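You operate a simulated robot arm through the tools that you are given. There is no shell and no other tool. Be economical: measure what you need, move in short steps, check, and stop when the job is done.

Carry out the task below with a simulated robot arm. There is one attempt and no reset: what you move stays moved.

JOB
Fit the dial probe to the wood stove and turn the air down after it reads 40.
Fine: brass plug out on to the log stand, dial probe into the socket and leave it there; once its pointer passes 40 degrees, close the draught slide to LOW. The door stays shut.

Only the result counts: the job must be done as asked and must still hold three seconds after the hand-in. Knocking over, shifting, dropping, spilling or breaking anything else fails it.

ROBOT AND FRAMES
A 7-joint arm with a two-finger parallel gripper, fixed in place. Base frame: the origin is at the foot of the arm, x ahead of it, y to its left, z up. Lengths are in mm, angles in degrees, forces in N, time in s.
With the tool pointing down near the work surface it reaches from about 320 to 780 mm from the base axis. Its first joint turns from -166.0 to 166.0 degrees. Payload 3.91 kg.
Tool frame: the origin (TCP) lies between the finger pads and is the grasp point; the fingertips stand 30 mm ahead of it; z points along the fingers, y is the line along which they close. Largest opening 110 mm; finger width 20, thickness 10; the body of the gripper, 48 by 112 mm, starts 55 mm behind the TCP.
Orientation is that of the tool frame in the base frame, as [roll, pitch, yaw] about the fixed x, y, z axes, in that order (R = Rz(yaw) Ry(pitch) Rx(roll)). With the fingers straight down and closing along the base's y, the tool's x points along the base's -x, its y along +y and its z along -z.

CONTROLS
- The arm moves only by the tool apply_moves. Its argument "rows" is a list of rows, each a list of 7 numbers: the shift along the base's x, y, z in units of 400 mm (1.0 is 400 mm), then the turn, a rotation vector about the base's x, y, z in units of 180 degrees (1.0 is 180 degrees), then the opening, from 0 (shut) to 1 (fully open). In form: [[dx, dy, dz, rx, ry, rz, grip], ...]. A call has 1 to 12 rows; each row is the pose to reach, as a shift and turn from the pose commanded when the call began. A call with a number of a shift or a turn outside -1 to 1 is refused whole. Each row takes 0.2 s and may step no farther than 50 mm and 8.6 degrees from the row before; otherwise, or with a gripper value out of range, the whole call is refused. Where a pose cannot be reached the arm comes as near as it can. A force on the tool above 40 N (or 10 N above the force at the start of the call, whichever is more), or a blocked arm, ends the call early, and 0.2 s more pass. The fingers move at their own pace (about 153 mm/s each) and stop on an object; they squeeze with about 33 N. The grip force told is the motor's: it shows also when the fingers shut on nothing. Time passes only in rows, and 0.2 s behind the last, so rows that repeat a pose let the fingers close. The reply holds the time, the measured pose of the TCP, the force on the tool along the base axes, the opening and the grip force, in the units named above and with some noise, with the torque about the TCP (base axes, N m) and any sound that the robot's microphone picked up.
- Cameras (640 x 400 px; columns grow to the right, rows downward): "scene" is fixed at [211.3, 487.2, 1069.1]; the picture's right is [-0.94, -0.33, 0.00], its down [-0.07, 0.21, -0.98] and it looks along [0.33, -0.92, -0.22] (base axes); focal length 314 px, centre (320, 200). "wrist" rides on the gripper at [77, 7, -114] in the tool frame; the picture's right is [-0.09, 1.00, 0.00], its down [-0.80, -0.07, -0.59] and it looks along [-0.59, -0.05, 0.80] (tool axes); focal length 270 px, centre (320, 200). There is no depth. A picture from a camera that has moved, and an enlarged one, comes with that camera's place and axes in the base frame and with its lens. The place of the scene camera against the robot may be out by one fixed shift of up to 18 mm in any direction.
- camera(camera): a new picture of that camera. The clock stands still meanwhile.
- raise_lower(by): slides the trunk up (or, below 0, down) by that many mm; the arm rides with it, the base frame stays. It gives what a move gives, with no picture.
- inspect(camera, box): a new picture of the part [left, top, right, bottom] of that camera's present view, enlarged. The clock stands still meanwhile.
- sign_off(): hands the job in; it is judged then, once.

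Work in short steps. Places have to be worked out from the pictures, the camera data and where the tool is seen: move nearer, look again, correct. Check each grasp and each placing, and mend what went wrong. You have 120 turns and 64 pictures in all, those below and enlarged ones among them. Open the gripper and draw the arm clear of the work before you hand the job in, unless the task says otherwise; then end with one line.

The tools are called after "Call:" as a command line: name --pt "numbers of a row" for each row, then --argument value for the rest, lists and objects as JSON in quotes. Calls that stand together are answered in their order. apply_moves: Moves the arm, as the interface text tells. Its arguments: {"type":"object","properties":{"rows":{"type":"array"}},"required":["rows"]} The other tools are called the same way: raise_lower (by) slides the trunk up or down; camera (camera) takes a picture; inspect (camera, box) takes an enlarged picture of a part of a camera's view; sign_off () hands the job in.

At the start:

```text
t: 0.0
position: [369.7, -335.4, 1150.1]
tcp_rot: [180.0, 0.1, 180.0]
contact_force: [-0.4, -0.8, -0.6]
torque: [0.01, 0.0, 0.01]
opening: 109.8
grip_force: 0.2
trunk travel left (down, up): [-325.0, 285.0]
```

scene: 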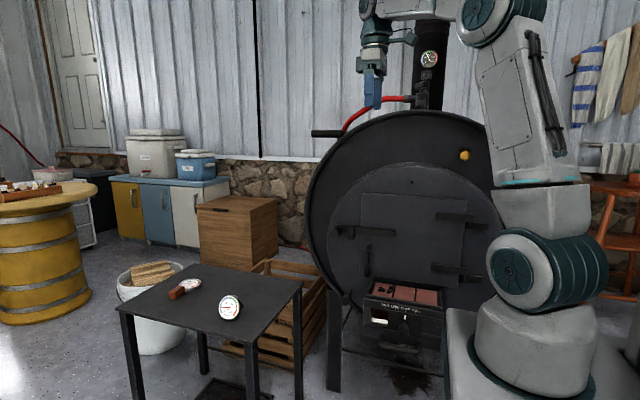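
wrist: 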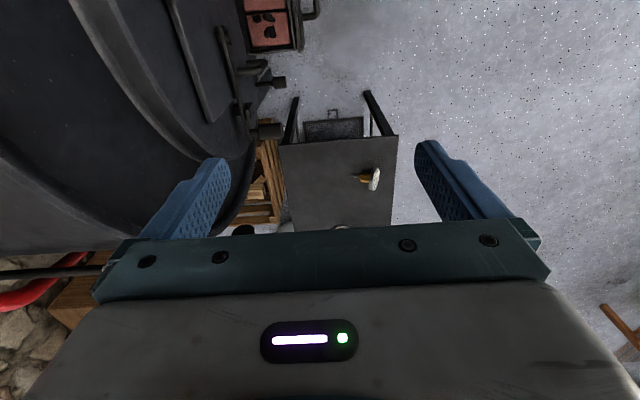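

The scene shows a round stove front with a brass plug, a table with a dial probe, and a draught slide below. I'll enlarge these areas.

Call:
inspect --camera "scene" --box '[340, 260, 480, 370]'

Call:
inspect --camera "scene" --box '[110, 250, 310, 375]'

Call:
inspect --camera "scene" --box '[310, 100, 510, 225]'

```text
3.64 times, centred on (410, 315) of scene
camera zoom: at [211.3, 487.2, 1069.1], right [-0.94, -0.33, 0.0], down [-0.07, 0.21, -0.98], along [0.33, -0.92, -0.22], focal length 1142 px, centre (-7, -218)
```

zoom: 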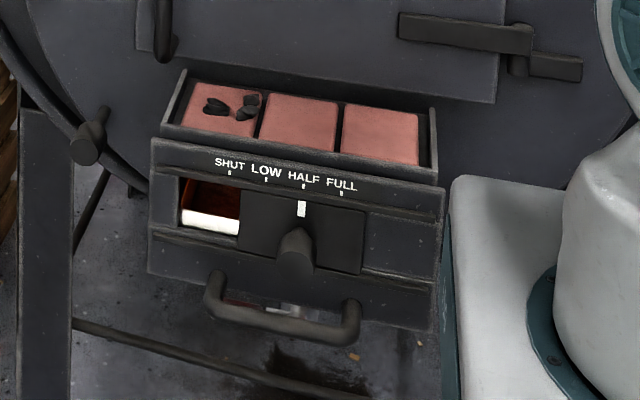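

```text
3.20 times, centred on (210, 312) of scene
camera zoom: at [211.3, 487.2, 1069.1], right [-0.94, -0.33, 0.0], down [-0.07, 0.21, -0.98], along [0.33, -0.92, -0.22], focal length 1005 px, centre (672, -160)
```

zoom: 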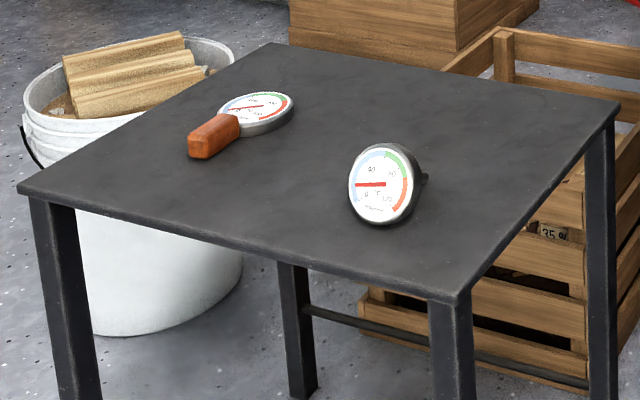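

```text
3.20 times, centred on (410, 162) of scene
camera zoom: at [211.3, 487.2, 1069.1], right [-0.94, -0.33, 0.0], down [-0.07, 0.21, -0.98], along [0.33, -0.92, -0.22], focal length 1005 px, centre (32, 320)
```

zoom: 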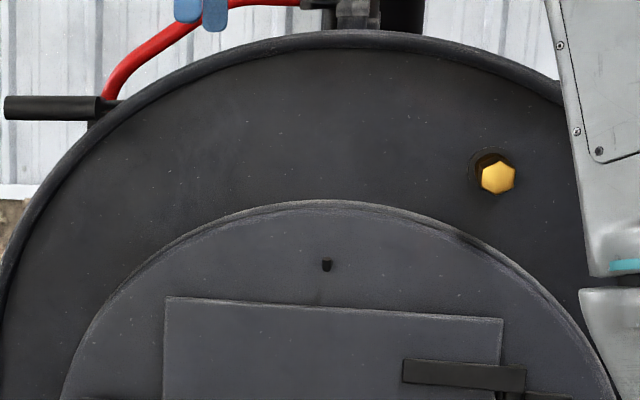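

The table with the dial probe is around (738,-197,565). I'll back off from the stove in +y while yawing the tool +90°, so I can later tip it toward the stove with the camera above.

Call:
apply_moves --pt "0 0.05 0 0 0 0.0417 1" --pt "0 0.1 0 0 0 0.0833 1" --pt "0 0.15 0 0 0 0.125 1" --pt "0 0.2 0 0 0 0.1667 1" --pt "0 0.25 0 0 0 0.2083 1" --pt "0 0.3 0 0 0 0.25 1" --pt "0 0.35 0 0 0 0.2917 1" --pt "0 0.4 0 0 0 0.3333 1" --pt "0 0.45 0 0 0 0.375 1" --pt "0 0.5 0 0 0 0.4167 1" --pt "0 0.55 0 0 0 0.4583 1" --pt "0 0.58 0 0 0 0.5 1"

```text
t: 2.6
position: [370.7, -101.4, 1151.0]
tcp_rot: [-180.0, 0.0, -89.8]
contact_force: [1.0, -0.1, -0.5]
torque: [-0.02, 0.0, 0.01]
opening: 109.8
grip_force: 0.0
trunk travel left (down, up): [-325.0, 285.0]
```

The yaw worked. Now I tip -90° about x so the fingers point at the stove (-y).

Call:
apply_moves --pt "0 0 0 -0.0417 0 0 1" --pt "0 0 0 -0.0833 0 0 1" --pt "0 0 0 -0.125 0 0 1" --pt "0 0 0 -0.1667 0 0 1" --pt "0 0 0 -0.2083 0 0 1" --pt "0 0 0 -0.25 0 0 1" --pt "0 0 0 -0.2917 0 0 1" --pt "0 0 0 -0.3333 0 0 1" --pt "0 0 0 -0.375 0 0 1" --pt "0 0 0 -0.4167 0 0 1" --pt "0 0 0 -0.4583 0 0 1" --pt "0 0 0 -0.5 0 0 1"

Call:
camera --camera "wrist"

Call:
camera --camera "scene"

```text
t: 5.2
position: [372.2, -101.0, 1150.5]
tcp_rot: [-22.4, -89.9, 112.5]
contact_force: [-0.2, -0.9, 0.1]
torque: [0.0, -0.01, -0.03]
opening: 109.9
grip_force: 0.0
trunk travel left (down, up): [-325.0, 285.0]
```

```text
58 pictures are left
camera wrist: at [363.5, 13.5, 1227.5], right [-1.0, 0.0, -0.09], down [0.07, 0.59, -0.8], along [0.05, -0.81, -0.59], focal length 270 px, centre (320, 200)
```

wrist: 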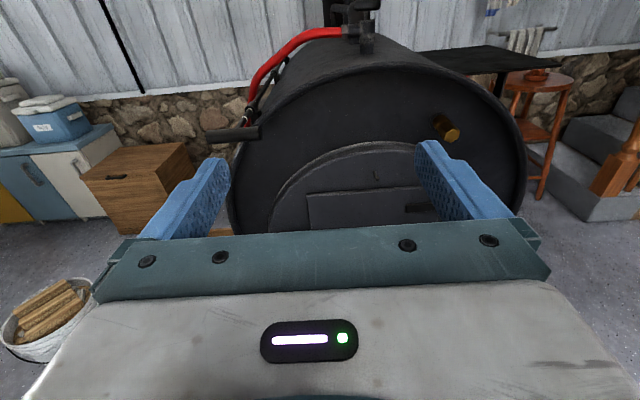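

```text
57 pictures are left
```

scene: 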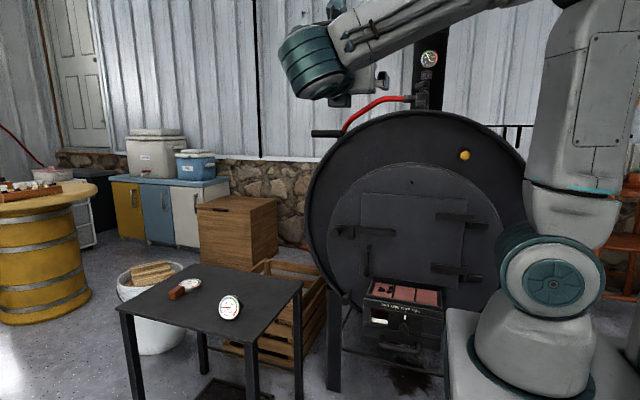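

The plug triangulates to about (130,-495,1000), with the stove face near y≈-530. I'll move in front of it and look.

Call:
apply_moves --pt "-0.075 -0.06 -0.046 0 0 0 1" --pt "-0.15 -0.12 -0.092 0 0 0 1" --pt "-0.225 -0.18 -0.138 0 0 0 1" --pt "-0.3 -0.24 -0.184 0 0 0 1" --pt "-0.375 -0.3 -0.23 0 0 0 1" --pt "-0.45 -0.36 -0.276 0 0 0 1" --pt "-0.525 -0.42 -0.322 0 0 0 1" --pt "-0.605 -0.5 -0.37 0 0 0 1"

Call:
camera --camera "wrist"

Call:
camera --camera "scene"

```text
t: 7.0
position: [182.9, -360.8, 1081.9]
tcp_rot: [108.6, -87.8, -18.0]
contact_force: [-0.3, 0.5, 0.0]
torque: [0.01, 0.04, -0.03]
opening: 109.9
grip_force: 0.1
out of reach, approached as far as the arm can: row 4, 5, 6, 7, 8
trunk travel left (down, up): [-325.0, 285.0]
```

```text
56 pictures are left
camera wrist: at [177.9, -245.9, 1160.7], right [-1.0, -0.01, -0.05], down [0.04, 0.6, -0.8], along [0.04, -0.8, -0.6], focal length 270 px, centre (320, 200)
```

wrist: 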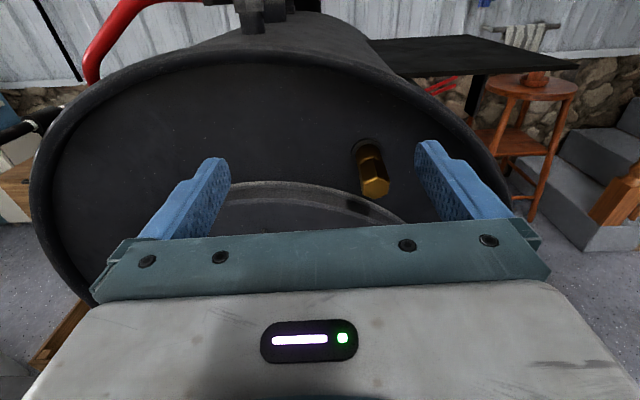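

```text
55 pictures are left
```

scene: 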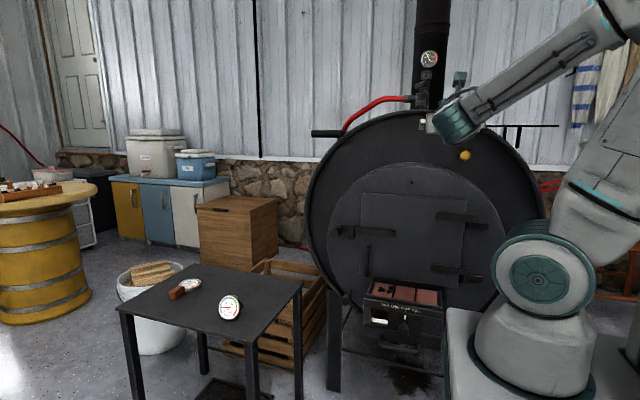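

The horizontal pose is out of reach that close to the base. I'll tilt the tool back to 45° down instead and see whether the commanded pose is the target or the reached one.

Call:
apply_moves --pt "0.02 0.05 0.05 0.0417 0 0 1" --pt "0.02 0.05 0.1 0.0833 0 0 1" --pt "0.02 0.05 0.1 0.125 0 0 1" --pt "0.02 0.05 0.1 0.1667 0 0 1" --pt "0.02 0.05 0.1 0.2083 0 0 1" --pt "0.02 0.05 0.1 0.25 0 0 1"

```text
t: 8.4
position: [186.8, -341.5, 1119.1]
tcp_rot: [177.0, -44.2, -88.9]
contact_force: [0.0, 0.0, 0.8]
torque: [0.0, 0.02, -0.01]
opening: 109.8
grip_force: 0.1
trunk travel left (down, up): [-325.0, 285.0]
```

Commanded equals reached. Moving to a pre-grasp point 90 mm short of the plug along the 45° tool axis, correcting small orientation errors.

Call:
apply_moves --pt "-0.035 -0.065 -0.035 0 -0.003 0.0015 1" --pt "-0.07 -0.13 -0.07 0 -0.006 0.003 1" --pt "-0.105 -0.195 -0.105 0 -0.009 0.0045 1" --pt "-0.14 -0.262 -0.142 0 -0.0118 0.006 1"

Call:
camera --camera "wrist"

Call:
inspect --camera "scene" --box '[380, 70, 540, 170]'

```text
t: 9.4
position: [127.4, -443.6, 1070.6]
tcp_rot: [-176.7, -45.0, -91.1]
contact_force: [0.4, -0.5, -0.5]
torque: [-0.04, 0.0, -0.01]
opening: 110.1
grip_force: 0.0
trunk travel left (down, up): [-325.0, 285.0]
```

```text
54 pictures are left
camera wrist: at [114.7, -416.8, 1205.0], right [-0.99, 0.04, -0.1], down [0.06, 0.99, -0.14], along [0.09, -0.15, -0.98], focal length 270 px, centre (320, 200)
```

wrist: 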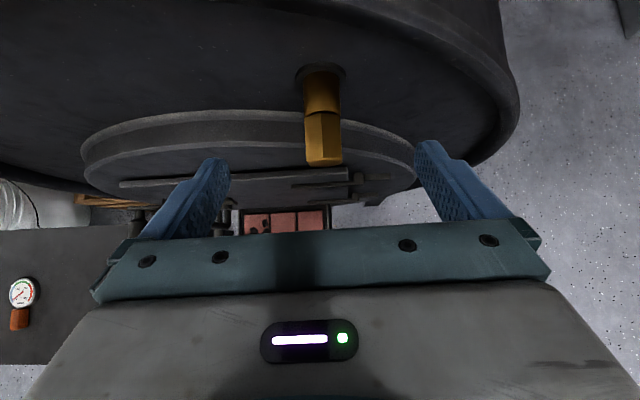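

```text
4.00 times, centred on (460, 120) of scene
camera zoom: at [211.3, 487.2, 1069.1], right [-0.94, -0.33, 0.0], down [-0.07, 0.21, -0.98], along [0.33, -0.92, -0.22], focal length 1256 px, centre (-240, 520)
```

zoom: 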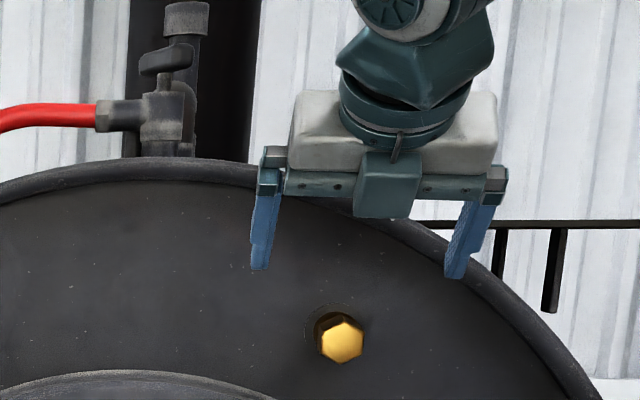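

From this view the hex head spans y≈-480…-513 at x≈130, z≈1002. I fix the slight roll, then check the pose before advancing.

Call:
apply_moves --pt "0.005 0 0 0 0.013 -0.0068 1" --pt "0.005 0 0 0 0.013 -0.0068 1"

```text
t: 10.0
position: [129.6, -443.9, 1070.5]
tcp_rot: [179.7, -45.1, -89.9]
contact_force: [-0.4, -0.3, -0.2]
torque: [0.01, -0.02, -0.01]
opening: 110.0
grip_force: 0.0
trunk travel left (down, up): [-325.0, 285.0]
```

Orientation is now right. Advancing to straddle the hex head, TCP at about (130,-496,1003).

Call:
apply_moves --pt "0 -0.065 -0.085 0 0 0 1" --pt "0 -0.13 -0.169 0 0 0 1" --pt "0 -0.13 -0.169 0 0 0 1"

Call:
camera --camera "wrist"

```text
t: 10.8
position: [129.8, -497.7, 1002.3]
tcp_rot: [179.7, -44.9, -90.0]
contact_force: [-0.1, 0.0, 0.6]
torque: [0.04, 0.0, -0.01]
opening: 110.2
grip_force: 0.1
trunk travel left (down, up): [-325.0, 285.0]
```

```text
52 pictures are left
camera wrist: at [122.5, -470.0, 1138.3], right [-1.0, 0.07, -0.06], down [0.07, 0.99, -0.15], along [0.05, -0.15, -0.99], focal length 270 px, centre (320, 200)
```

wrist: 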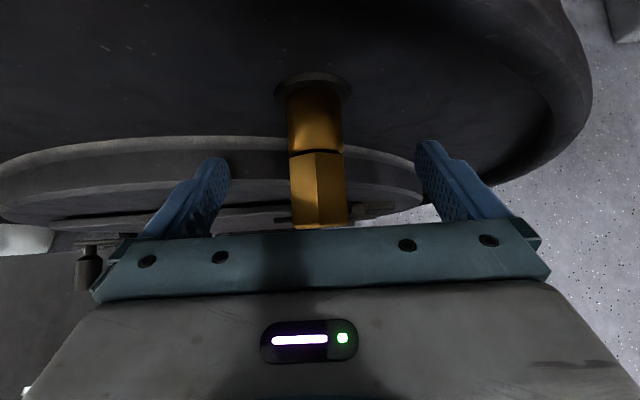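

The plug is well between the fingers; closing.

Call:
apply_moves --pt "0 0 0 0 0 0 0.2" --pt "0 0 0 0 0 0 0.2" --pt "0 0 0 0 0 0 0.1" --pt "0 0 0 0 0 0 0.1" --pt "0 0 0 0 0 0 0.1"

```text
t: 12.0
position: [128.8, -497.6, 1002.8]
tcp_rot: [179.7, -45.0, -89.9]
contact_force: [1.9, 0.4, -0.9]
torque: [0.04, -0.01, 0.05]
opening: 30.9
grip_force: 33.2
trunk travel left (down, up): [-325.0, 285.0]
```

Gripped at 31 mm. Now pull straight out in +y in small steps.

Call:
apply_moves --pt "0 0.01 0 0 0 0 0" --pt "0 0.02 0 0 0 0 0" --pt "0 0.04 0 0 0 0 0" --pt "0 0.06 0 0 0 0 0"

Call:
camera --camera "wrist"

```text
t: 13.0
position: [130.3, -472.3, 1002.7]
tcp_rot: [179.8, -44.8, -89.9]
contact_force: [3.3, -0.5, -5.6]
torque: [0.21, -0.02, 0.14]
opening: 30.8
grip_force: 33.2
trunk travel left (down, up): [-325.0, 285.0]
```

```text
51 pictures are left
camera wrist: at [122.7, -445.1, 1138.5], right [-1.0, 0.07, -0.06], down [0.07, 0.99, -0.15], along [0.05, -0.15, -0.99], focal length 270 px, centre (320, 200)
```

wrist: 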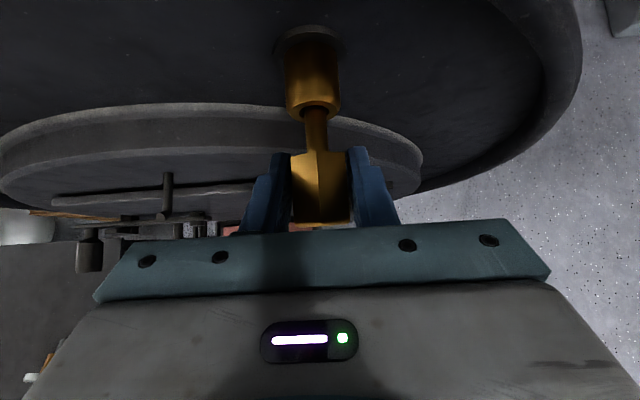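

The plug slides out of a brass collar (mouth near y≈-515). Continue pulling straight.

Call:
apply_moves --pt "0 0.03 0 0 0 0 0" --pt "0 0.06 0 0 0 0 0" --pt "0 0.09 0 0 0 0 0" --pt "0 0.12 0 0 0 0 0" --pt "0 0.16 0 0 0 0 0"

Call:
camera --camera "wrist"

```text
t: 14.2
position: [128.1, -407.0, 1003.6]
tcp_rot: [179.7, -45.1, -90.0]
contact_force: [-0.4, 0.5, 0.2]
torque: [-0.02, -0.02, 0.0]
opening: 31.0
grip_force: 33.0
trunk travel left (down, up): [-325.0, 285.0]
```

```text
50 pictures are left
camera wrist: at [121.7, -380.0, 1139.4], right [-1.0, 0.07, -0.06], down [0.07, 0.99, -0.15], along [0.05, -0.15, -0.99], focal length 270 px, centre (320, 200)
```

wrist: 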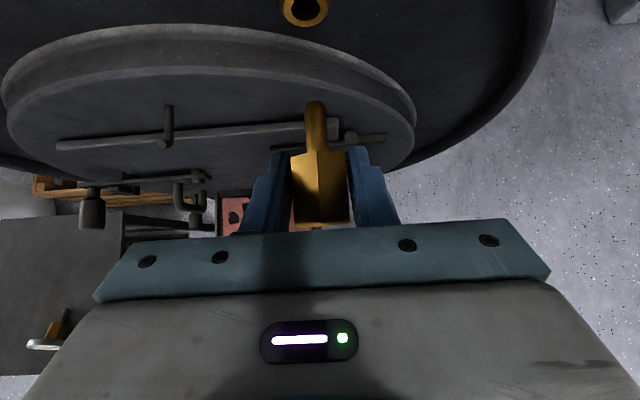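

The plug is out; the socket mouth is at about (131,-515,1000). I need to be sure which object is the log stand, so I enlarge the crate/table area and the right side of the scene.

Call:
inspect --camera "scene" --box '[180, 240, 360, 400]'

Call:
inspect --camera "scene" --box '[480, 100, 640, 300]'

```text
2.50 times, centred on (270, 320) of scene
camera zoom: at [211.3, 487.2, 1069.1], right [-0.94, -0.33, 0.0], down [-0.07, 0.21, -0.98], along [0.33, -0.92, -0.22], focal length 785 px, centre (445, -100)
```

zoom: 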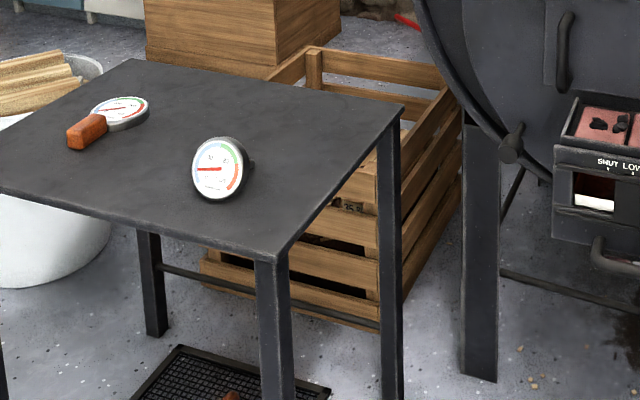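

```text
2.00 times, centred on (560, 200) of scene
camera zoom: at [211.3, 487.2, 1069.1], right [-0.94, -0.33, 0.0], down [-0.07, 0.21, -0.98], along [0.33, -0.92, -0.22], focal length 628 px, centre (-160, 200)
```

zoom: 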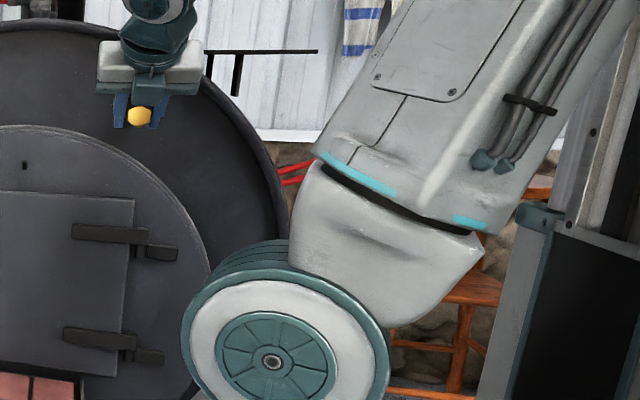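

The steel table by the logs is the log stand, within reach at x≈610–1090, y≈-465…-118, z≈535. I carry the plug out and over to view it.

Call:
apply_moves --pt "0.06 0.1 0 0 0 0 0" --pt "0.15 0.18 0 0 0 0 0" --pt "0.26 0.22 0 0 0 0 0" --pt "0.37 0.25 -0.02 0 0 0 0" --pt "0.48 0.27 -0.05 0 0 0 0" --pt "0.59 0.28 -0.08 0 0 0 0" --pt "0.7 0.29 -0.12 0 0 0 0" --pt "0.81 0.3 -0.16 0 0 0 0" --pt "0.92 0.3 -0.2 0 0 0 0" --pt "1.0 0.3 -0.25 0 0 0 0"

Call:
camera --camera "wrist"

```text
t: 16.4
position: [528.9, -287.9, 903.3]
tcp_rot: [179.7, -45.1, -89.8]
contact_force: [0.6, -0.3, -0.2]
torque: [0.01, -0.02, 0.01]
opening: 30.8
grip_force: 32.7
trunk travel left (down, up): [-325.0, 285.0]
```

```text
47 pictures are left
camera wrist: at [522.8, -259.8, 1039.5], right [-1.0, 0.07, -0.06], down [0.07, 0.99, -0.15], along [0.05, -0.15, -0.99], focal length 270 px, centre (320, 200)
```

wrist: 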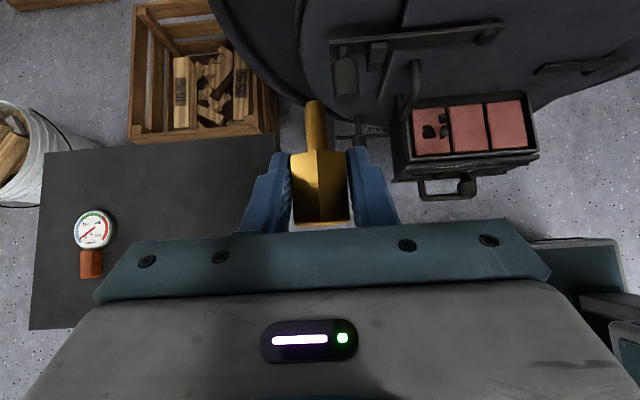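

Table edges agree with my estimate. I move over the placement spot, tilting the tool to ~25° below horizontal.

Call:
apply_moves --pt "0.06 0 -0.08 -0.02 0 0 0" --pt "0.12 0 -0.16 -0.04 0 0 0" --pt "0.18 0 -0.24 -0.06 0 0 0" --pt "0.24 0 -0.32 -0.08 0 0 0" --pt "0.3 -0.02 -0.4 -0.1 0 0 0" --pt "0.3 -0.05 -0.5 -0.111 0 0 0" --pt "0.3 -0.05 -0.58 -0.111 0 0 0"

Call:
camera --camera "wrist"

Call:
camera --camera "scene"

```text
t: 18.0
position: [648.6, -305.9, 671.8]
tcp_rot: [179.8, -64.9, -90.0]
contact_force: [0.5, -0.2, -1.2]
torque: [0.02, -0.02, -0.02]
opening: 31.0
grip_force: 32.9
trunk travel left (down, up): [-325.0, 285.0]
```

```text
46 pictures are left
camera wrist: at [642.2, -234.8, 790.4], right [-1.0, 0.04, -0.08], down [0.07, 0.88, -0.48], along [0.05, -0.48, -0.88], focal length 270 px, centre (320, 200)
```

wrist: 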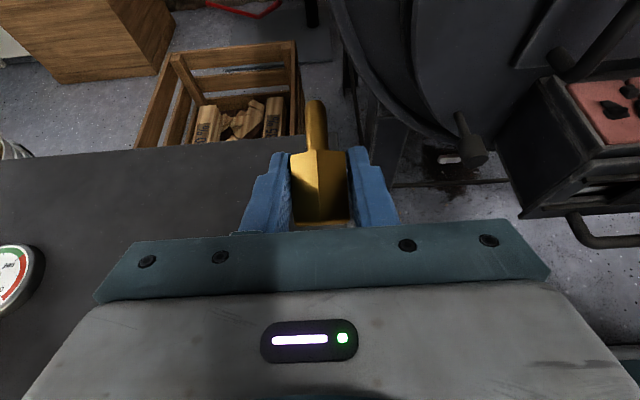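

```text
45 pictures are left
```

scene: 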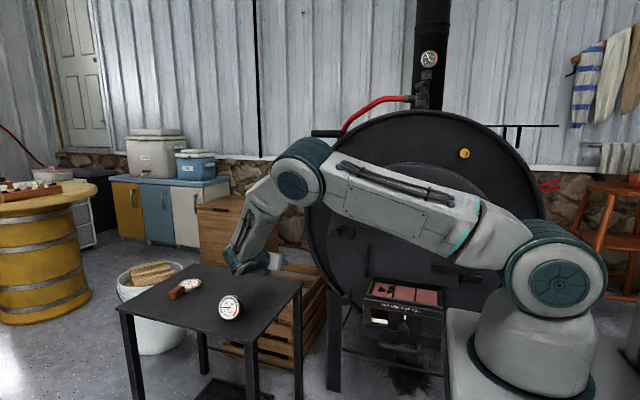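

Reachable here. Shift to (657,-345) and descend toward z≈600, then guarded.

Call:
apply_moves --pt "0.02 -0.05 -0.06 0 0 0 0" --pt "0.02 -0.098 -0.12 0 0 0 0" --pt "0.02 -0.098 -0.18 0 0 0 0"

Call:
inspect --camera "scene" --box '[200, 230, 310, 330]'

Call:
camera --camera "wrist"

```text
t: 18.8
position: [657.1, -347.4, 600.2]
tcp_rot: [179.6, -65.0, -89.9]
contact_force: [-0.1, 0.4, -0.6]
torque: [0.03, 0.04, 0.01]
opening: 30.8
grip_force: 33.0
trunk travel left (down, up): [-325.0, 285.0]
```

```text
4.00 times, centred on (255, 280) of scene
camera zoom: at [211.3, 487.2, 1069.1], right [-0.94, -0.33, 0.0], down [-0.07, 0.21, -0.98], along [0.33, -0.92, -0.22], focal length 1256 px, centre (580, -120)
```

zoom: 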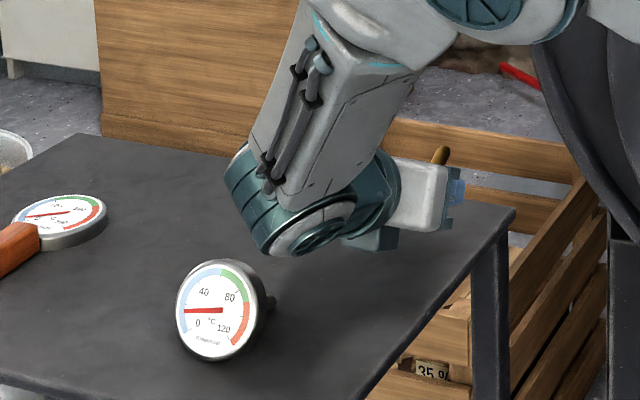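

```text
43 pictures are left
camera wrist: at [649.7, -274.9, 717.9], right [-1.0, 0.04, -0.08], down [0.07, 0.88, -0.47], along [0.05, -0.48, -0.88], focal length 270 px, centre (320, 200)
```

wrist: 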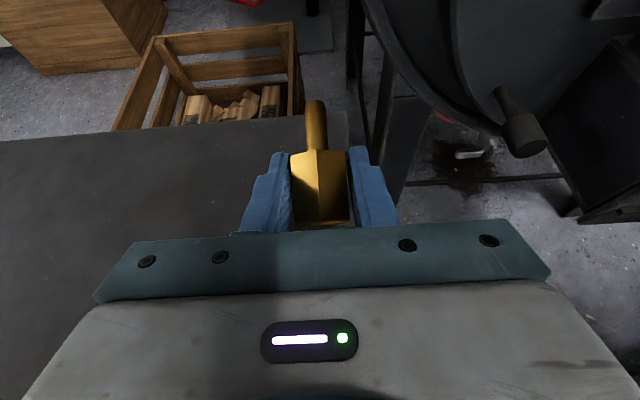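

The table's corner is at x≈631, so I shift to x≈682 for margin, then descend carefully until contact.

Call:
apply_moves --pt "0.03 0 0 0 0 0 0" --pt "0.062 0 -0.02 0 0 0 0" --pt "0.062 0 -0.05 0 0 0 0" --pt "0.062 0 -0.07 0 0 0 0"

Call:
inspect --camera "scene" --box '[200, 230, 310, 330]'

```text
t: 19.8
position: [681.3, -347.1, 570.8]
tcp_rot: [179.6, -65.1, -89.9]
contact_force: [0.5, -0.6, -0.1]
torque: [0.0, -0.03, -0.01]
opening: 30.8
grip_force: 33.9
trunk travel left (down, up): [-325.0, 285.0]
```

```text
4.00 times, centred on (255, 280) of scene
camera zoom: at [211.3, 487.2, 1069.1], right [-0.94, -0.33, 0.0], down [-0.07, 0.21, -0.98], along [0.33, -0.92, -0.22], focal length 1256 px, centre (580, -120)
```

zoom: 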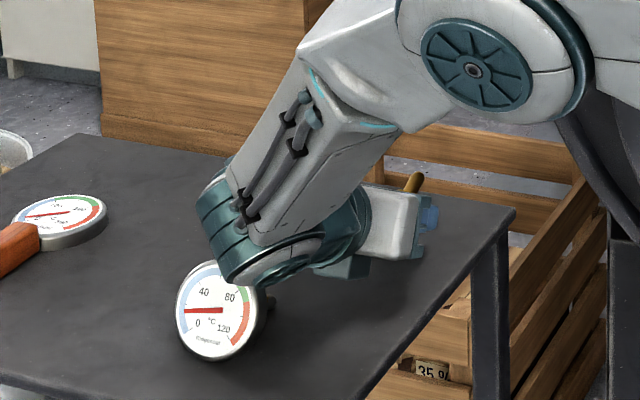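

The wrist hangs close to the dial. I raise a bit and swing the heading +25° about z so the wrist moves away from it.

Call:
apply_moves --pt "0 0 0.05 0 0 0 0" --pt "-0.01 0 0.05 0 0 0.035 0" --pt "-0.02 0 0.05 0 0 0.07 0" --pt "-0.03 0 0.05 0 0 0.105 0" --pt "-0.03 0 0.05 0 0 0.14 0" --pt "-0.03 0 0.02 0 0 0.14 0"

Call:
inspect --camera "scene" --box '[200, 230, 310, 330]'

Call:
camera --camera "wrist"

```text
t: 21.2
position: [668.0, -346.4, 580.9]
tcp_rot: [179.4, -64.8, -64.5]
contact_force: [0.8, -0.4, 0.0]
torque: [0.0, -0.01, 0.0]
opening: 30.7
grip_force: 32.9
trunk travel left (down, up): [-325.0, 285.0]
```

```text
4.00 times, centred on (255, 280) of scene
camera zoom: at [211.3, 487.2, 1069.1], right [-0.94, -0.33, 0.0], down [-0.07, 0.21, -0.98], along [0.33, -0.92, -0.22], focal length 1256 px, centre (580, -120)
```

zoom: 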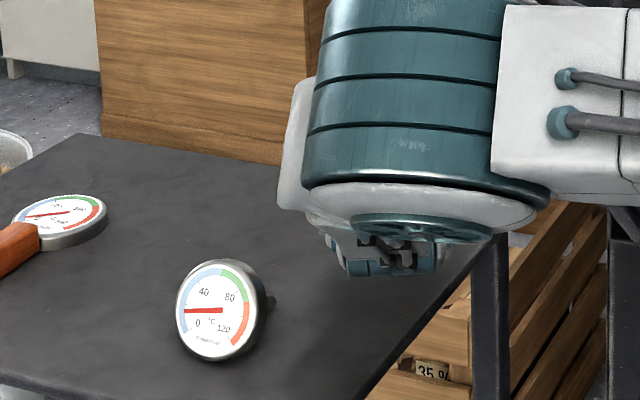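

```text
40 pictures are left
camera wrist: at [633.5, -284.2, 698.3], right [-0.92, -0.39, -0.08], down [-0.31, 0.82, -0.47], along [0.25, -0.41, -0.88], focal length 270 px, centre (320, 200)
```

wrist: 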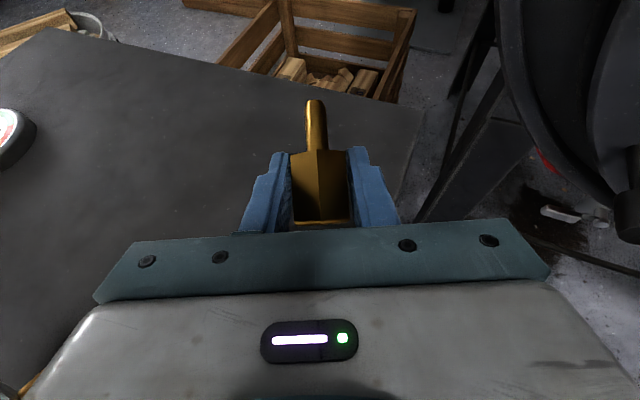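

Now clear of the dial, and the plug is well over the table. Descend slowly until contact.

Call:
apply_moves --pt "0 0 -0.025 0 0 0 0" --pt "0 0 -0.04 0 0 0 0" --pt "0 0 -0.05 0 0 0 0" --pt "0 0 -0.06 0 0 0 0"

```text
t: 22.2
position: [670.0, -346.0, 556.0]
tcp_rot: [179.6, -64.9, -64.7]
contact_force: [0.2, -0.5, 1.1]
torque: [-0.02, 0.0, 0.02]
opening: 30.6
grip_force: 32.9
trunk travel left (down, up): [-325.0, 285.0]
```

Call:
apply_moves --pt "0 0 -0.005 0 0 0 0" --pt "0 0 -0.01 0 0 0 0" --pt "0 0 -0.015 0 0 0 0" --pt "0 0 -0.02 0 0 0 0"

Call:
inspect --camera "wrist" --box '[220, 80, 440, 240]'

```text
t: 23.2
position: [669.6, -346.8, 546.8]
tcp_rot: [179.7, -65.0, -64.8]
contact_force: [0.2, -0.2, 1.4]
torque: [0.04, 0.01, -0.01]
opening: 30.4
grip_force: 32.7
trunk travel left (down, up): [-325.0, 285.0]
```

```text
2.50 times, centred on (330, 160) of wrist
camera zoom: at [633.3, -284.4, 666.1], right [-0.92, -0.39, -0.08], down [-0.31, 0.82, -0.47], along [0.25, -0.41, -0.88], focal length 676 px, centre (295, 300)
```

zoom: 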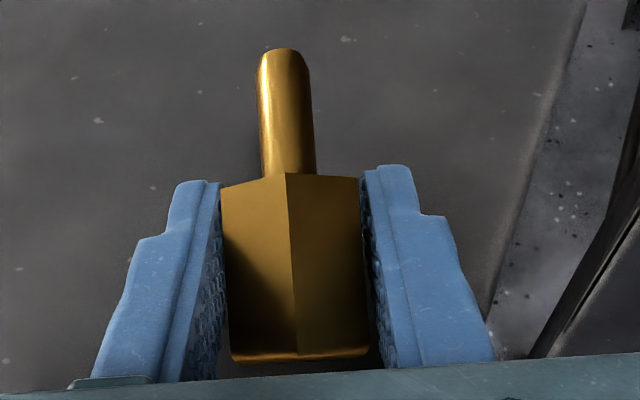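

No contact yet; the table must be lower than assumed. Continue in small steps.

Call:
apply_moves --pt "0 0 -0.005 0 0 0 0" --pt "0 0 -0.01 0 0 0 0" --pt "0 0 -0.015 0 0 0 0" --pt "0 0 -0.02 0 0 0 0" --pt "0 0 -0.025 0 0 0 0" --pt "0 0 -0.03 0 0 0 0"

Call:
inspect --camera "scene" --box '[200, 230, 310, 330]'

```text
t: 24.6
position: [672.4, -346.7, 541.5]
tcp_rot: [-179.9, -65.5, -65.0]
contact_force: [8.6, -2.3, 32.2]
torque: [-0.24, -0.05, 0.09]
opening: 31.2
grip_force: 33.1
trunk travel left (down, up): [-325.0, 285.0]
```

```text
4.00 times, centred on (255, 280) of scene
camera zoom: at [211.3, 487.2, 1069.1], right [-0.94, -0.33, 0.0], down [-0.07, 0.21, -0.98], along [0.33, -0.92, -0.22], focal length 1256 px, centre (580, -120)
```

zoom: 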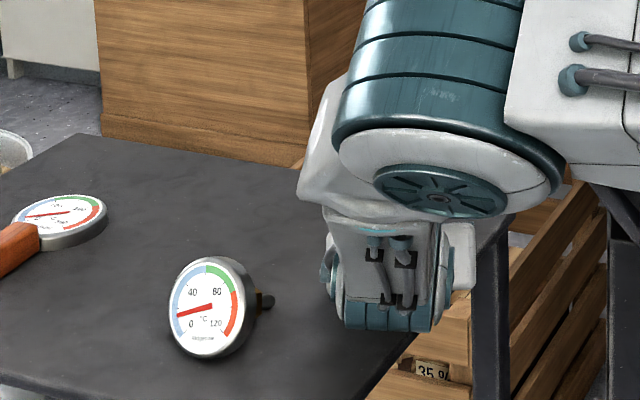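

Contact at z≈542 (table ≈521). The push was too firm and the dial rolled a little. I unload by ~2 mm and then open gently.

Call:
apply_moves --pt "0 0 0.01 0 0 0 0" --pt "0 0 0.012 0 0 0 0"

```text
t: 25.2
position: [670.3, -345.7, 541.9]
tcp_rot: [179.8, -65.1, -64.7]
contact_force: [9.5, -2.5, 20.9]
torque: [-0.32, -0.67, 0.08]
opening: 30.7
grip_force: 32.9
trunk travel left (down, up): [-325.0, 285.0]
```

Call:
apply_moves --pt "0 0 0.005 0 0 0 0" --pt "0 0 0.005 0 0 0 0"

Call:
inspect --camera "wrist" --box '[220, 80, 440, 240]'

```text
t: 25.8
position: [668.1, -345.4, 541.5]
tcp_rot: [179.6, -65.0, -64.8]
contact_force: [3.7, 0.7, 10.1]
torque: [-0.11, -0.33, -0.02]
opening: 30.9
grip_force: 32.6
trunk travel left (down, up): [-325.0, 285.0]
```

```text
2.50 times, centred on (330, 160) of wrist
camera zoom: at [632.2, -283.4, 660.2], right [-0.92, -0.39, -0.08], down [-0.31, 0.83, -0.47], along [0.25, -0.41, -0.88], focal length 676 px, centre (295, 300)
```

zoom: 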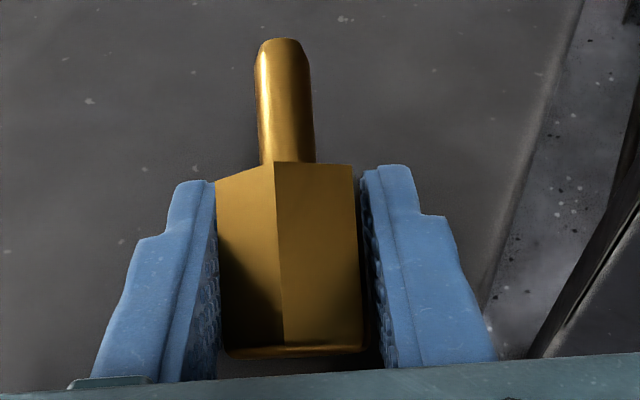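

Plug partly settled; a bit more unload, then open to ~50 mm.

Call:
apply_moves --pt "0 0 0.003 0 0 0 0" --pt "0 0 0.003 0 0 0 0.32" --pt "0 0 0.003 0 0 0 0.4" --pt "0 0 0.003 0 0 0 0.45" --pt "0 0 0.003 0 0 0 0.45"

Call:
camera --camera "wrist"

```text
t: 27.0
position: [668.8, -345.6, 543.8]
tcp_rot: [179.5, -65.0, -64.6]
contact_force: [0.0, 0.4, 0.2]
torque: [-0.01, 0.0, 0.01]
opening: 49.6
grip_force: 0.1
trunk travel left (down, up): [-325.0, 285.0]
```

```text
36 pictures are left
camera wrist: at [633.2, -284.0, 662.0], right [-0.92, -0.39, -0.08], down [-0.31, 0.82, -0.47], along [0.25, -0.41, -0.88], focal length 270 px, centre (320, 200)
```

wrist: 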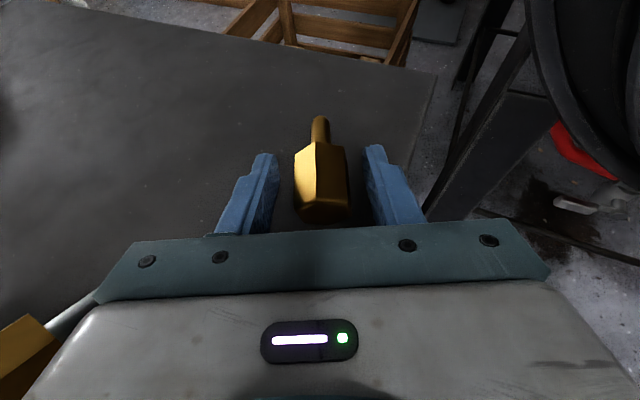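

The plug lies on the table. The probe's stem is near the gripper's left side, so I lift straight up and look.

Call:
apply_moves --pt "0 0 0.03 0 0 0 0.45" --pt "0 0 0.1 0 0 0 0.45" --pt "0 0 0.2 0 0 0 0.45" --pt "0 0.05 0.3 0 0 0 0.6" --pt "0 0.1 0.4 0 0 0 1"

Call:
camera --camera "wrist"

Call:
inspect --camera "scene" --box '[200, 230, 310, 330]'

```text
t: 28.2
position: [668.2, -307.3, 703.5]
tcp_rot: [179.6, -64.8, -64.7]
contact_force: [-0.1, 0.0, -0.3]
torque: [-0.02, 0.0, -0.01]
opening: 110.0
grip_force: 0.0
trunk travel left (down, up): [-325.0, 285.0]
```

```text
35 pictures are left
camera wrist: at [633.1, -244.8, 822.5], right [-0.92, -0.39, -0.08], down [-0.31, 0.82, -0.47], along [0.25, -0.41, -0.88], focal length 270 px, centre (320, 200)
```

wrist: 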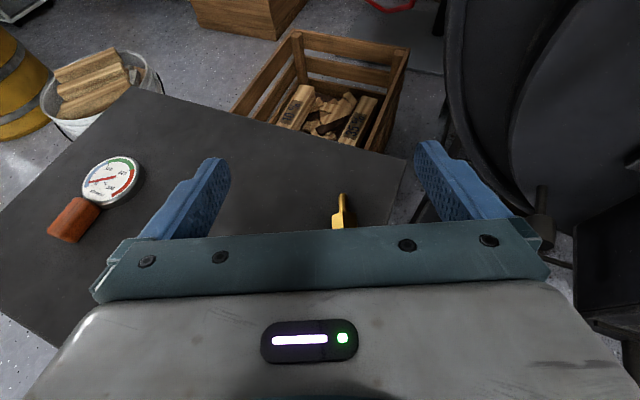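

```text
4.00 times, centred on (255, 280) of scene
camera zoom: at [211.3, 487.2, 1069.1], right [-0.94, -0.33, 0.0], down [-0.07, 0.21, -0.98], along [0.33, -0.92, -0.22], focal length 1256 px, centre (580, -120)
```

zoom: 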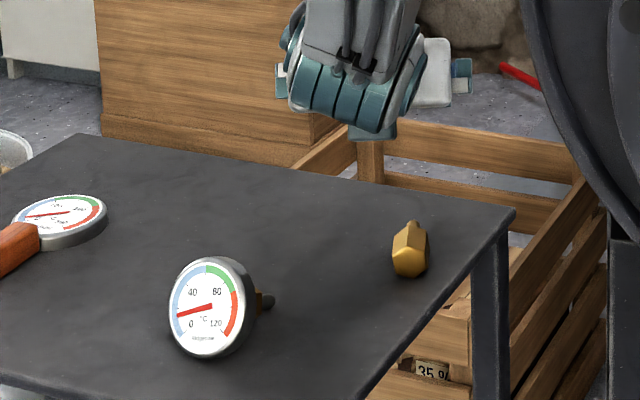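

The plug rests upright on its side on the log stand. Next, I move to look down on the probe with the tool at 45°, heading -y.

Call:
apply_moves --pt "0.03 0.0875 0.03 0.0219 0.0049 -0.0275 1" --pt "0.07 0.175 0.05 0.0437 0.0097 -0.055 1" --pt "0.11 0.2625 0.0675 0.0656 0.0146 -0.0824 1" --pt "0.15 0.35 0.0675 0.0874 0.0194 -0.11 1" --pt "0.1925 0.4375 0.0675 0.1093 0.0243 -0.1374 1"

Call:
camera --camera "wrist"

```text
t: 29.4
position: [745.1, -130.7, 730.4]
tcp_rot: [179.7, -44.9, -89.9]
contact_force: [0.4, 0.4, 0.7]
torque: [0.03, 0.02, -0.01]
opening: 110.0
grip_force: 0.0
trunk travel left (down, up): [-325.0, 285.0]
```

```text
33 pictures are left
camera wrist: at [739.7, -104.0, 866.1], right [-1.0, 0.06, -0.06], down [0.07, 0.99, -0.14], along [0.05, -0.15, -0.99], focal length 270 px, centre (320, 200)
```

wrist: 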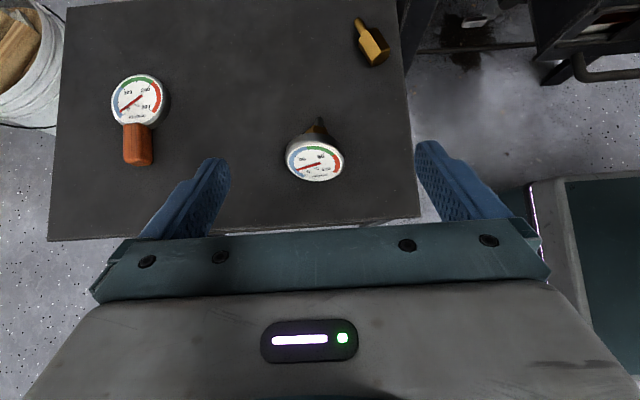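

Call:
inspect --camera "wrist" --box '[260, 90, 380, 190]'

Call:
inspect --camera "scene" --box '[205, 275, 275, 330]'

```text
4.00 times, centred on (320, 140) of wrist
camera zoom: at [739.7, -104.0, 866.1], right [-1.0, 0.06, -0.06], down [0.07, 0.99, -0.14], along [0.05, -0.15, -0.99], focal length 1081 px, centre (320, 440)
```

zoom: 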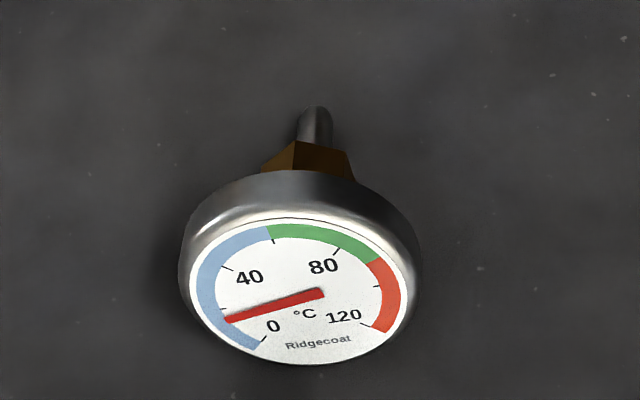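

```text
7.27 times, centred on (240, 302) of scene
camera zoom: at [211.3, 487.2, 1069.1], right [-0.94, -0.33, 0.0], down [-0.07, 0.21, -0.98], along [0.33, -0.92, -0.22], focal length 2284 px, centre (902, -546)
```

zoom: 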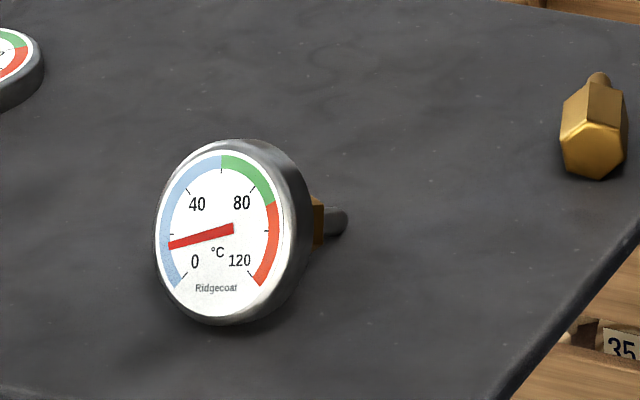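

The dial (⌀≈65 mm) sits at about (759,-197,550), its stem pointing along -y (about 6.5° toward -x), drooping ~22°. I'll approach steeply (about 45° relative to the stem) so it will be held like the plug was.

Call:
apply_moves --pt "0.01 -0.026 -0.0625 0.0333 -0.0019 -0.0089 1" --pt "0.02 -0.052 -0.125 0.0666 -0.0038 -0.0178 1" --pt "0.03 -0.078 -0.1875 0.1 -0.0057 -0.0267 1" --pt "0.0415 -0.104 -0.25 0.1332 -0.0076 -0.0356 1"

Call:
camera --camera "wrist"

Call:
inspect --camera "scene" --box '[170, 220, 300, 330]'

```text
t: 30.4
position: [763.5, -173.7, 631.4]
tcp_rot: [179.9, -20.9, -96.5]
contact_force: [0.0, -0.3, 0.7]
torque: [-0.01, 0.03, 0.01]
opening: 110.0
grip_force: 0.0
trunk travel left (down, up): [-325.0, 285.0]
```

```text
30 pictures are left
camera wrist: at [753.5, -202.8, 765.1], right [-0.98, 0.19, -0.03], down [0.18, 0.95, 0.27], along [0.08, 0.26, -0.96], focal length 270 px, centre (320, 200)
```

wrist: 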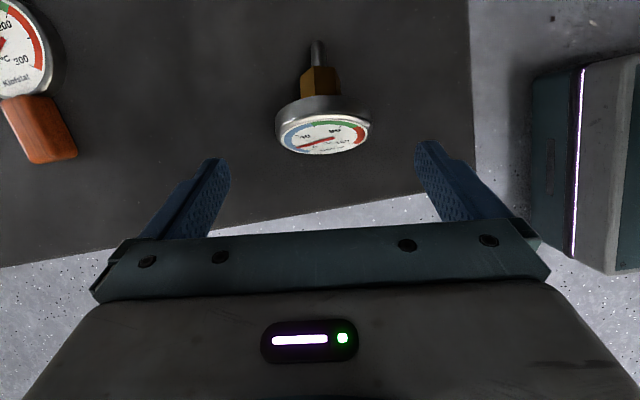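

```text
3.64 times, centred on (235, 275) of scene
camera zoom: at [211.3, 487.2, 1069.1], right [-0.94, -0.33, 0.0], down [-0.07, 0.21, -0.98], along [0.33, -0.92, -0.22], focal length 1142 px, centre (629, -73)
```

zoom: 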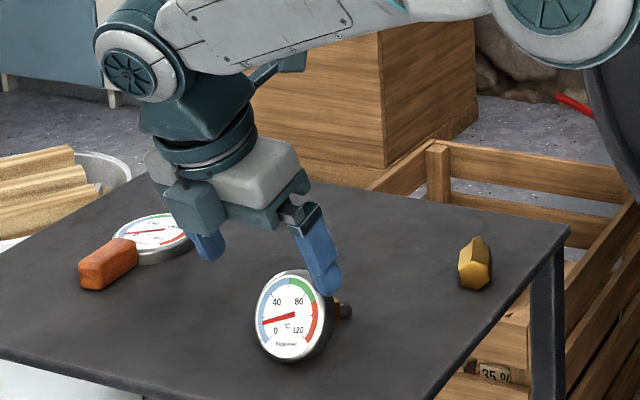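

The dial estimate holds (757.5,-196,550) and it's centred between the fingers. I descend along the tool axis to TCP ≈(758,-201,556).

Call:
apply_moves --pt "-0.004 -0.022 -0.064 0 0 0 1" --pt "-0.008 -0.045 -0.127 0 0 0 1" --pt "-0.011 -0.06 -0.17 0 0 0 1" --pt "-0.0125 -0.068 -0.188 0 0 0 1"

Call:
camera --camera "wrist"

Call:
inspect --camera "scene" --box '[190, 260, 280, 330]'

```text
t: 31.4
position: [760.2, -200.5, 554.9]
tcp_rot: [180.0, -21.0, -96.4]
contact_force: [-0.6, 0.2, -0.1]
torque: [-0.01, 0.0, -0.02]
opening: 110.2
grip_force: 0.0
trunk travel left (down, up): [-325.0, 285.0]
```

```text
28 pictures are left
camera wrist: at [747.9, -229.8, 690.0], right [-0.98, 0.19, -0.03], down [0.18, 0.95, 0.27], along [0.08, 0.26, -0.96], focal length 270 px, centre (320, 200)
```

wrist: 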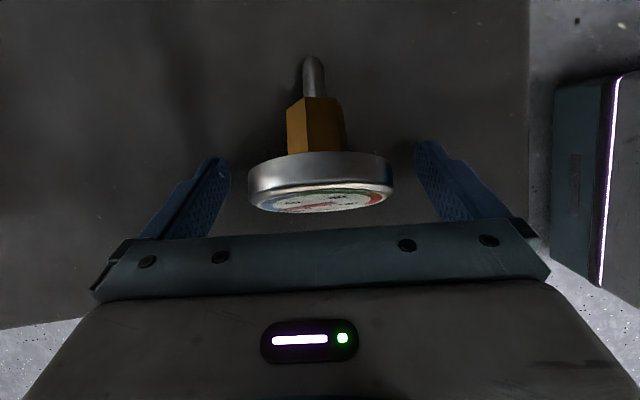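

```text
5.71 times, centred on (235, 295) of scene
camera zoom: at [211.3, 487.2, 1069.1], right [-0.94, -0.33, 0.0], down [-0.07, 0.21, -0.98], along [0.33, -0.92, -0.22], focal length 1795 px, centre (806, -343)
```

zoom: 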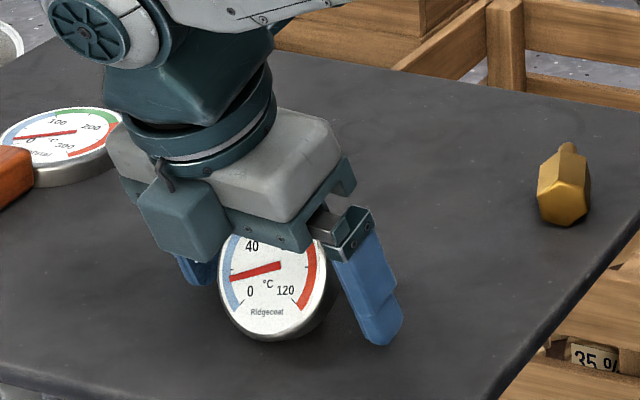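

The fingers straddle the rim mid-thickness. Closing onto it.

Call:
apply_moves --pt "0 0 0 0 0 0 0.7" --pt "0 0 0 0 0 0 0.6" --pt "0 0 0 0 0 0 0.55" --pt "0 0 0 0 0 0 0.5" --pt "0 0 0 0 0 0 0.5"

Call:
camera --camera "wrist"

```text
t: 32.6
position: [757.4, -199.7, 556.1]
tcp_rot: [179.9, -21.0, -96.4]
contact_force: [-0.1, -1.1, -0.6]
torque: [0.02, 0.01, 0.01]
opening: 71.1
grip_force: 33.1
trunk travel left (down, up): [-325.0, 285.0]
```

```text
26 pictures are left
camera wrist: at [747.9, -229.7, 689.9], right [-0.98, 0.19, -0.03], down [0.18, 0.95, 0.27], along [0.08, 0.26, -0.96], focal length 270 px, centre (320, 200)
```

wrist: 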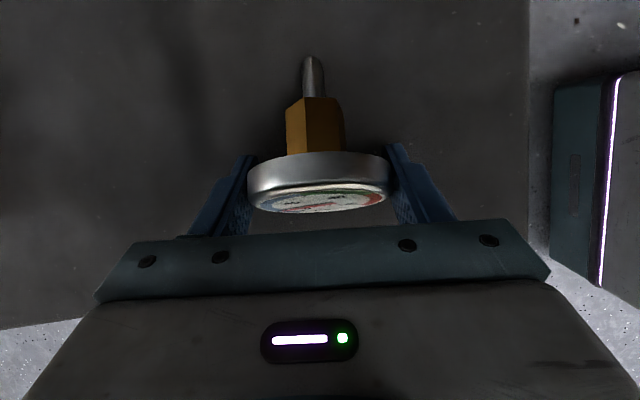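

Gripped at 71 mm. Lift straight up, then rotate back so the stem becomes about horizontal toward -y.

Call:
apply_moves --pt "0 0 0.05 0 0 0 0.4" --pt "0 0 0.15 0 0 0 0.4" --pt "0 0.03 0.25 -0.0333 0.0019 0.0089 0.4" --pt "0 0.06 0.35 -0.0666 0.0038 0.0178 0.4" --pt "-0.05 0.08 0.45 -0.1 0.0057 0.0267 0.4" --pt "-0.1 0.1 0.55 -0.1332 0.0076 0.0356 0.4"

Call:
camera --camera "wrist"

Call:
inspect --camera "scene" --box '[190, 150, 320, 260]'

```text
t: 34.0
position: [718.9, -160.1, 775.5]
tcp_rot: [179.7, -45.1, -89.8]
contact_force: [0.7, 0.4, -1.4]
torque: [0.0, 0.03, 0.02]
opening: 70.9
grip_force: 32.8
trunk travel left (down, up): [-325.0, 285.0]
```

```text
25 pictures are left
camera wrist: at [711.3, -132.6, 911.1], right [-1.0, 0.06, -0.06], down [0.07, 0.99, -0.15], along [0.05, -0.15, -0.99], focal length 270 px, centre (320, 200)
```

wrist: 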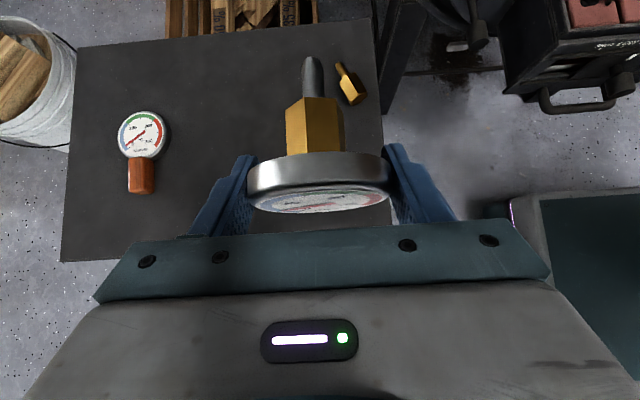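

```text
3.64 times, centred on (255, 205) of scene
camera zoom: at [211.3, 487.2, 1069.1], right [-0.94, -0.33, 0.0], down [-0.07, 0.21, -0.98], along [0.33, -0.92, -0.22], focal length 1142 px, centre (556, 182)
```

zoom: 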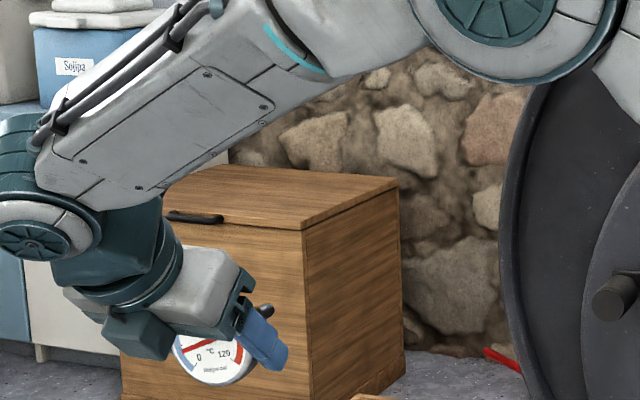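

The probe is held well: stem horizontal within a few degrees and pointing along -y, tip ≈73 mm ahead of TCP and ~7 mm below it. Carry it back along the earlier route toward the socket.

Call:
apply_moves --pt "-0.1 -0.03 0.06 0 0 0 0.4" --pt "-0.2 -0.06 0.12 0 0 0 0.4" --pt "-0.3 -0.09 0.18 0 0 0 0.4" --pt "-0.4 -0.12 0.24 0 0 0 0.4" --pt "-0.5 -0.15 0.3 0 0 0 0.4" --pt "-0.6 -0.18 0.36 0 0 0 0.4" --pt "-0.7 -0.21 0.42 0 0 0 0.4" --pt "-0.8 -0.25 0.48 0 0 0 0.4" --pt "-0.9 -0.29 0.54 0 0 0 0.4" --pt "-1.0 -0.33 0.56 0 0 0 0.4"

```text
t: 36.2
position: [317.1, -292.7, 1000.8]
tcp_rot: [179.9, -45.0, -89.8]
contact_force: [1.2, 0.1, -1.5]
torque: [0.02, 0.01, 0.0]
opening: 70.8
grip_force: 32.8
trunk travel left (down, up): [-325.0, 285.0]
```

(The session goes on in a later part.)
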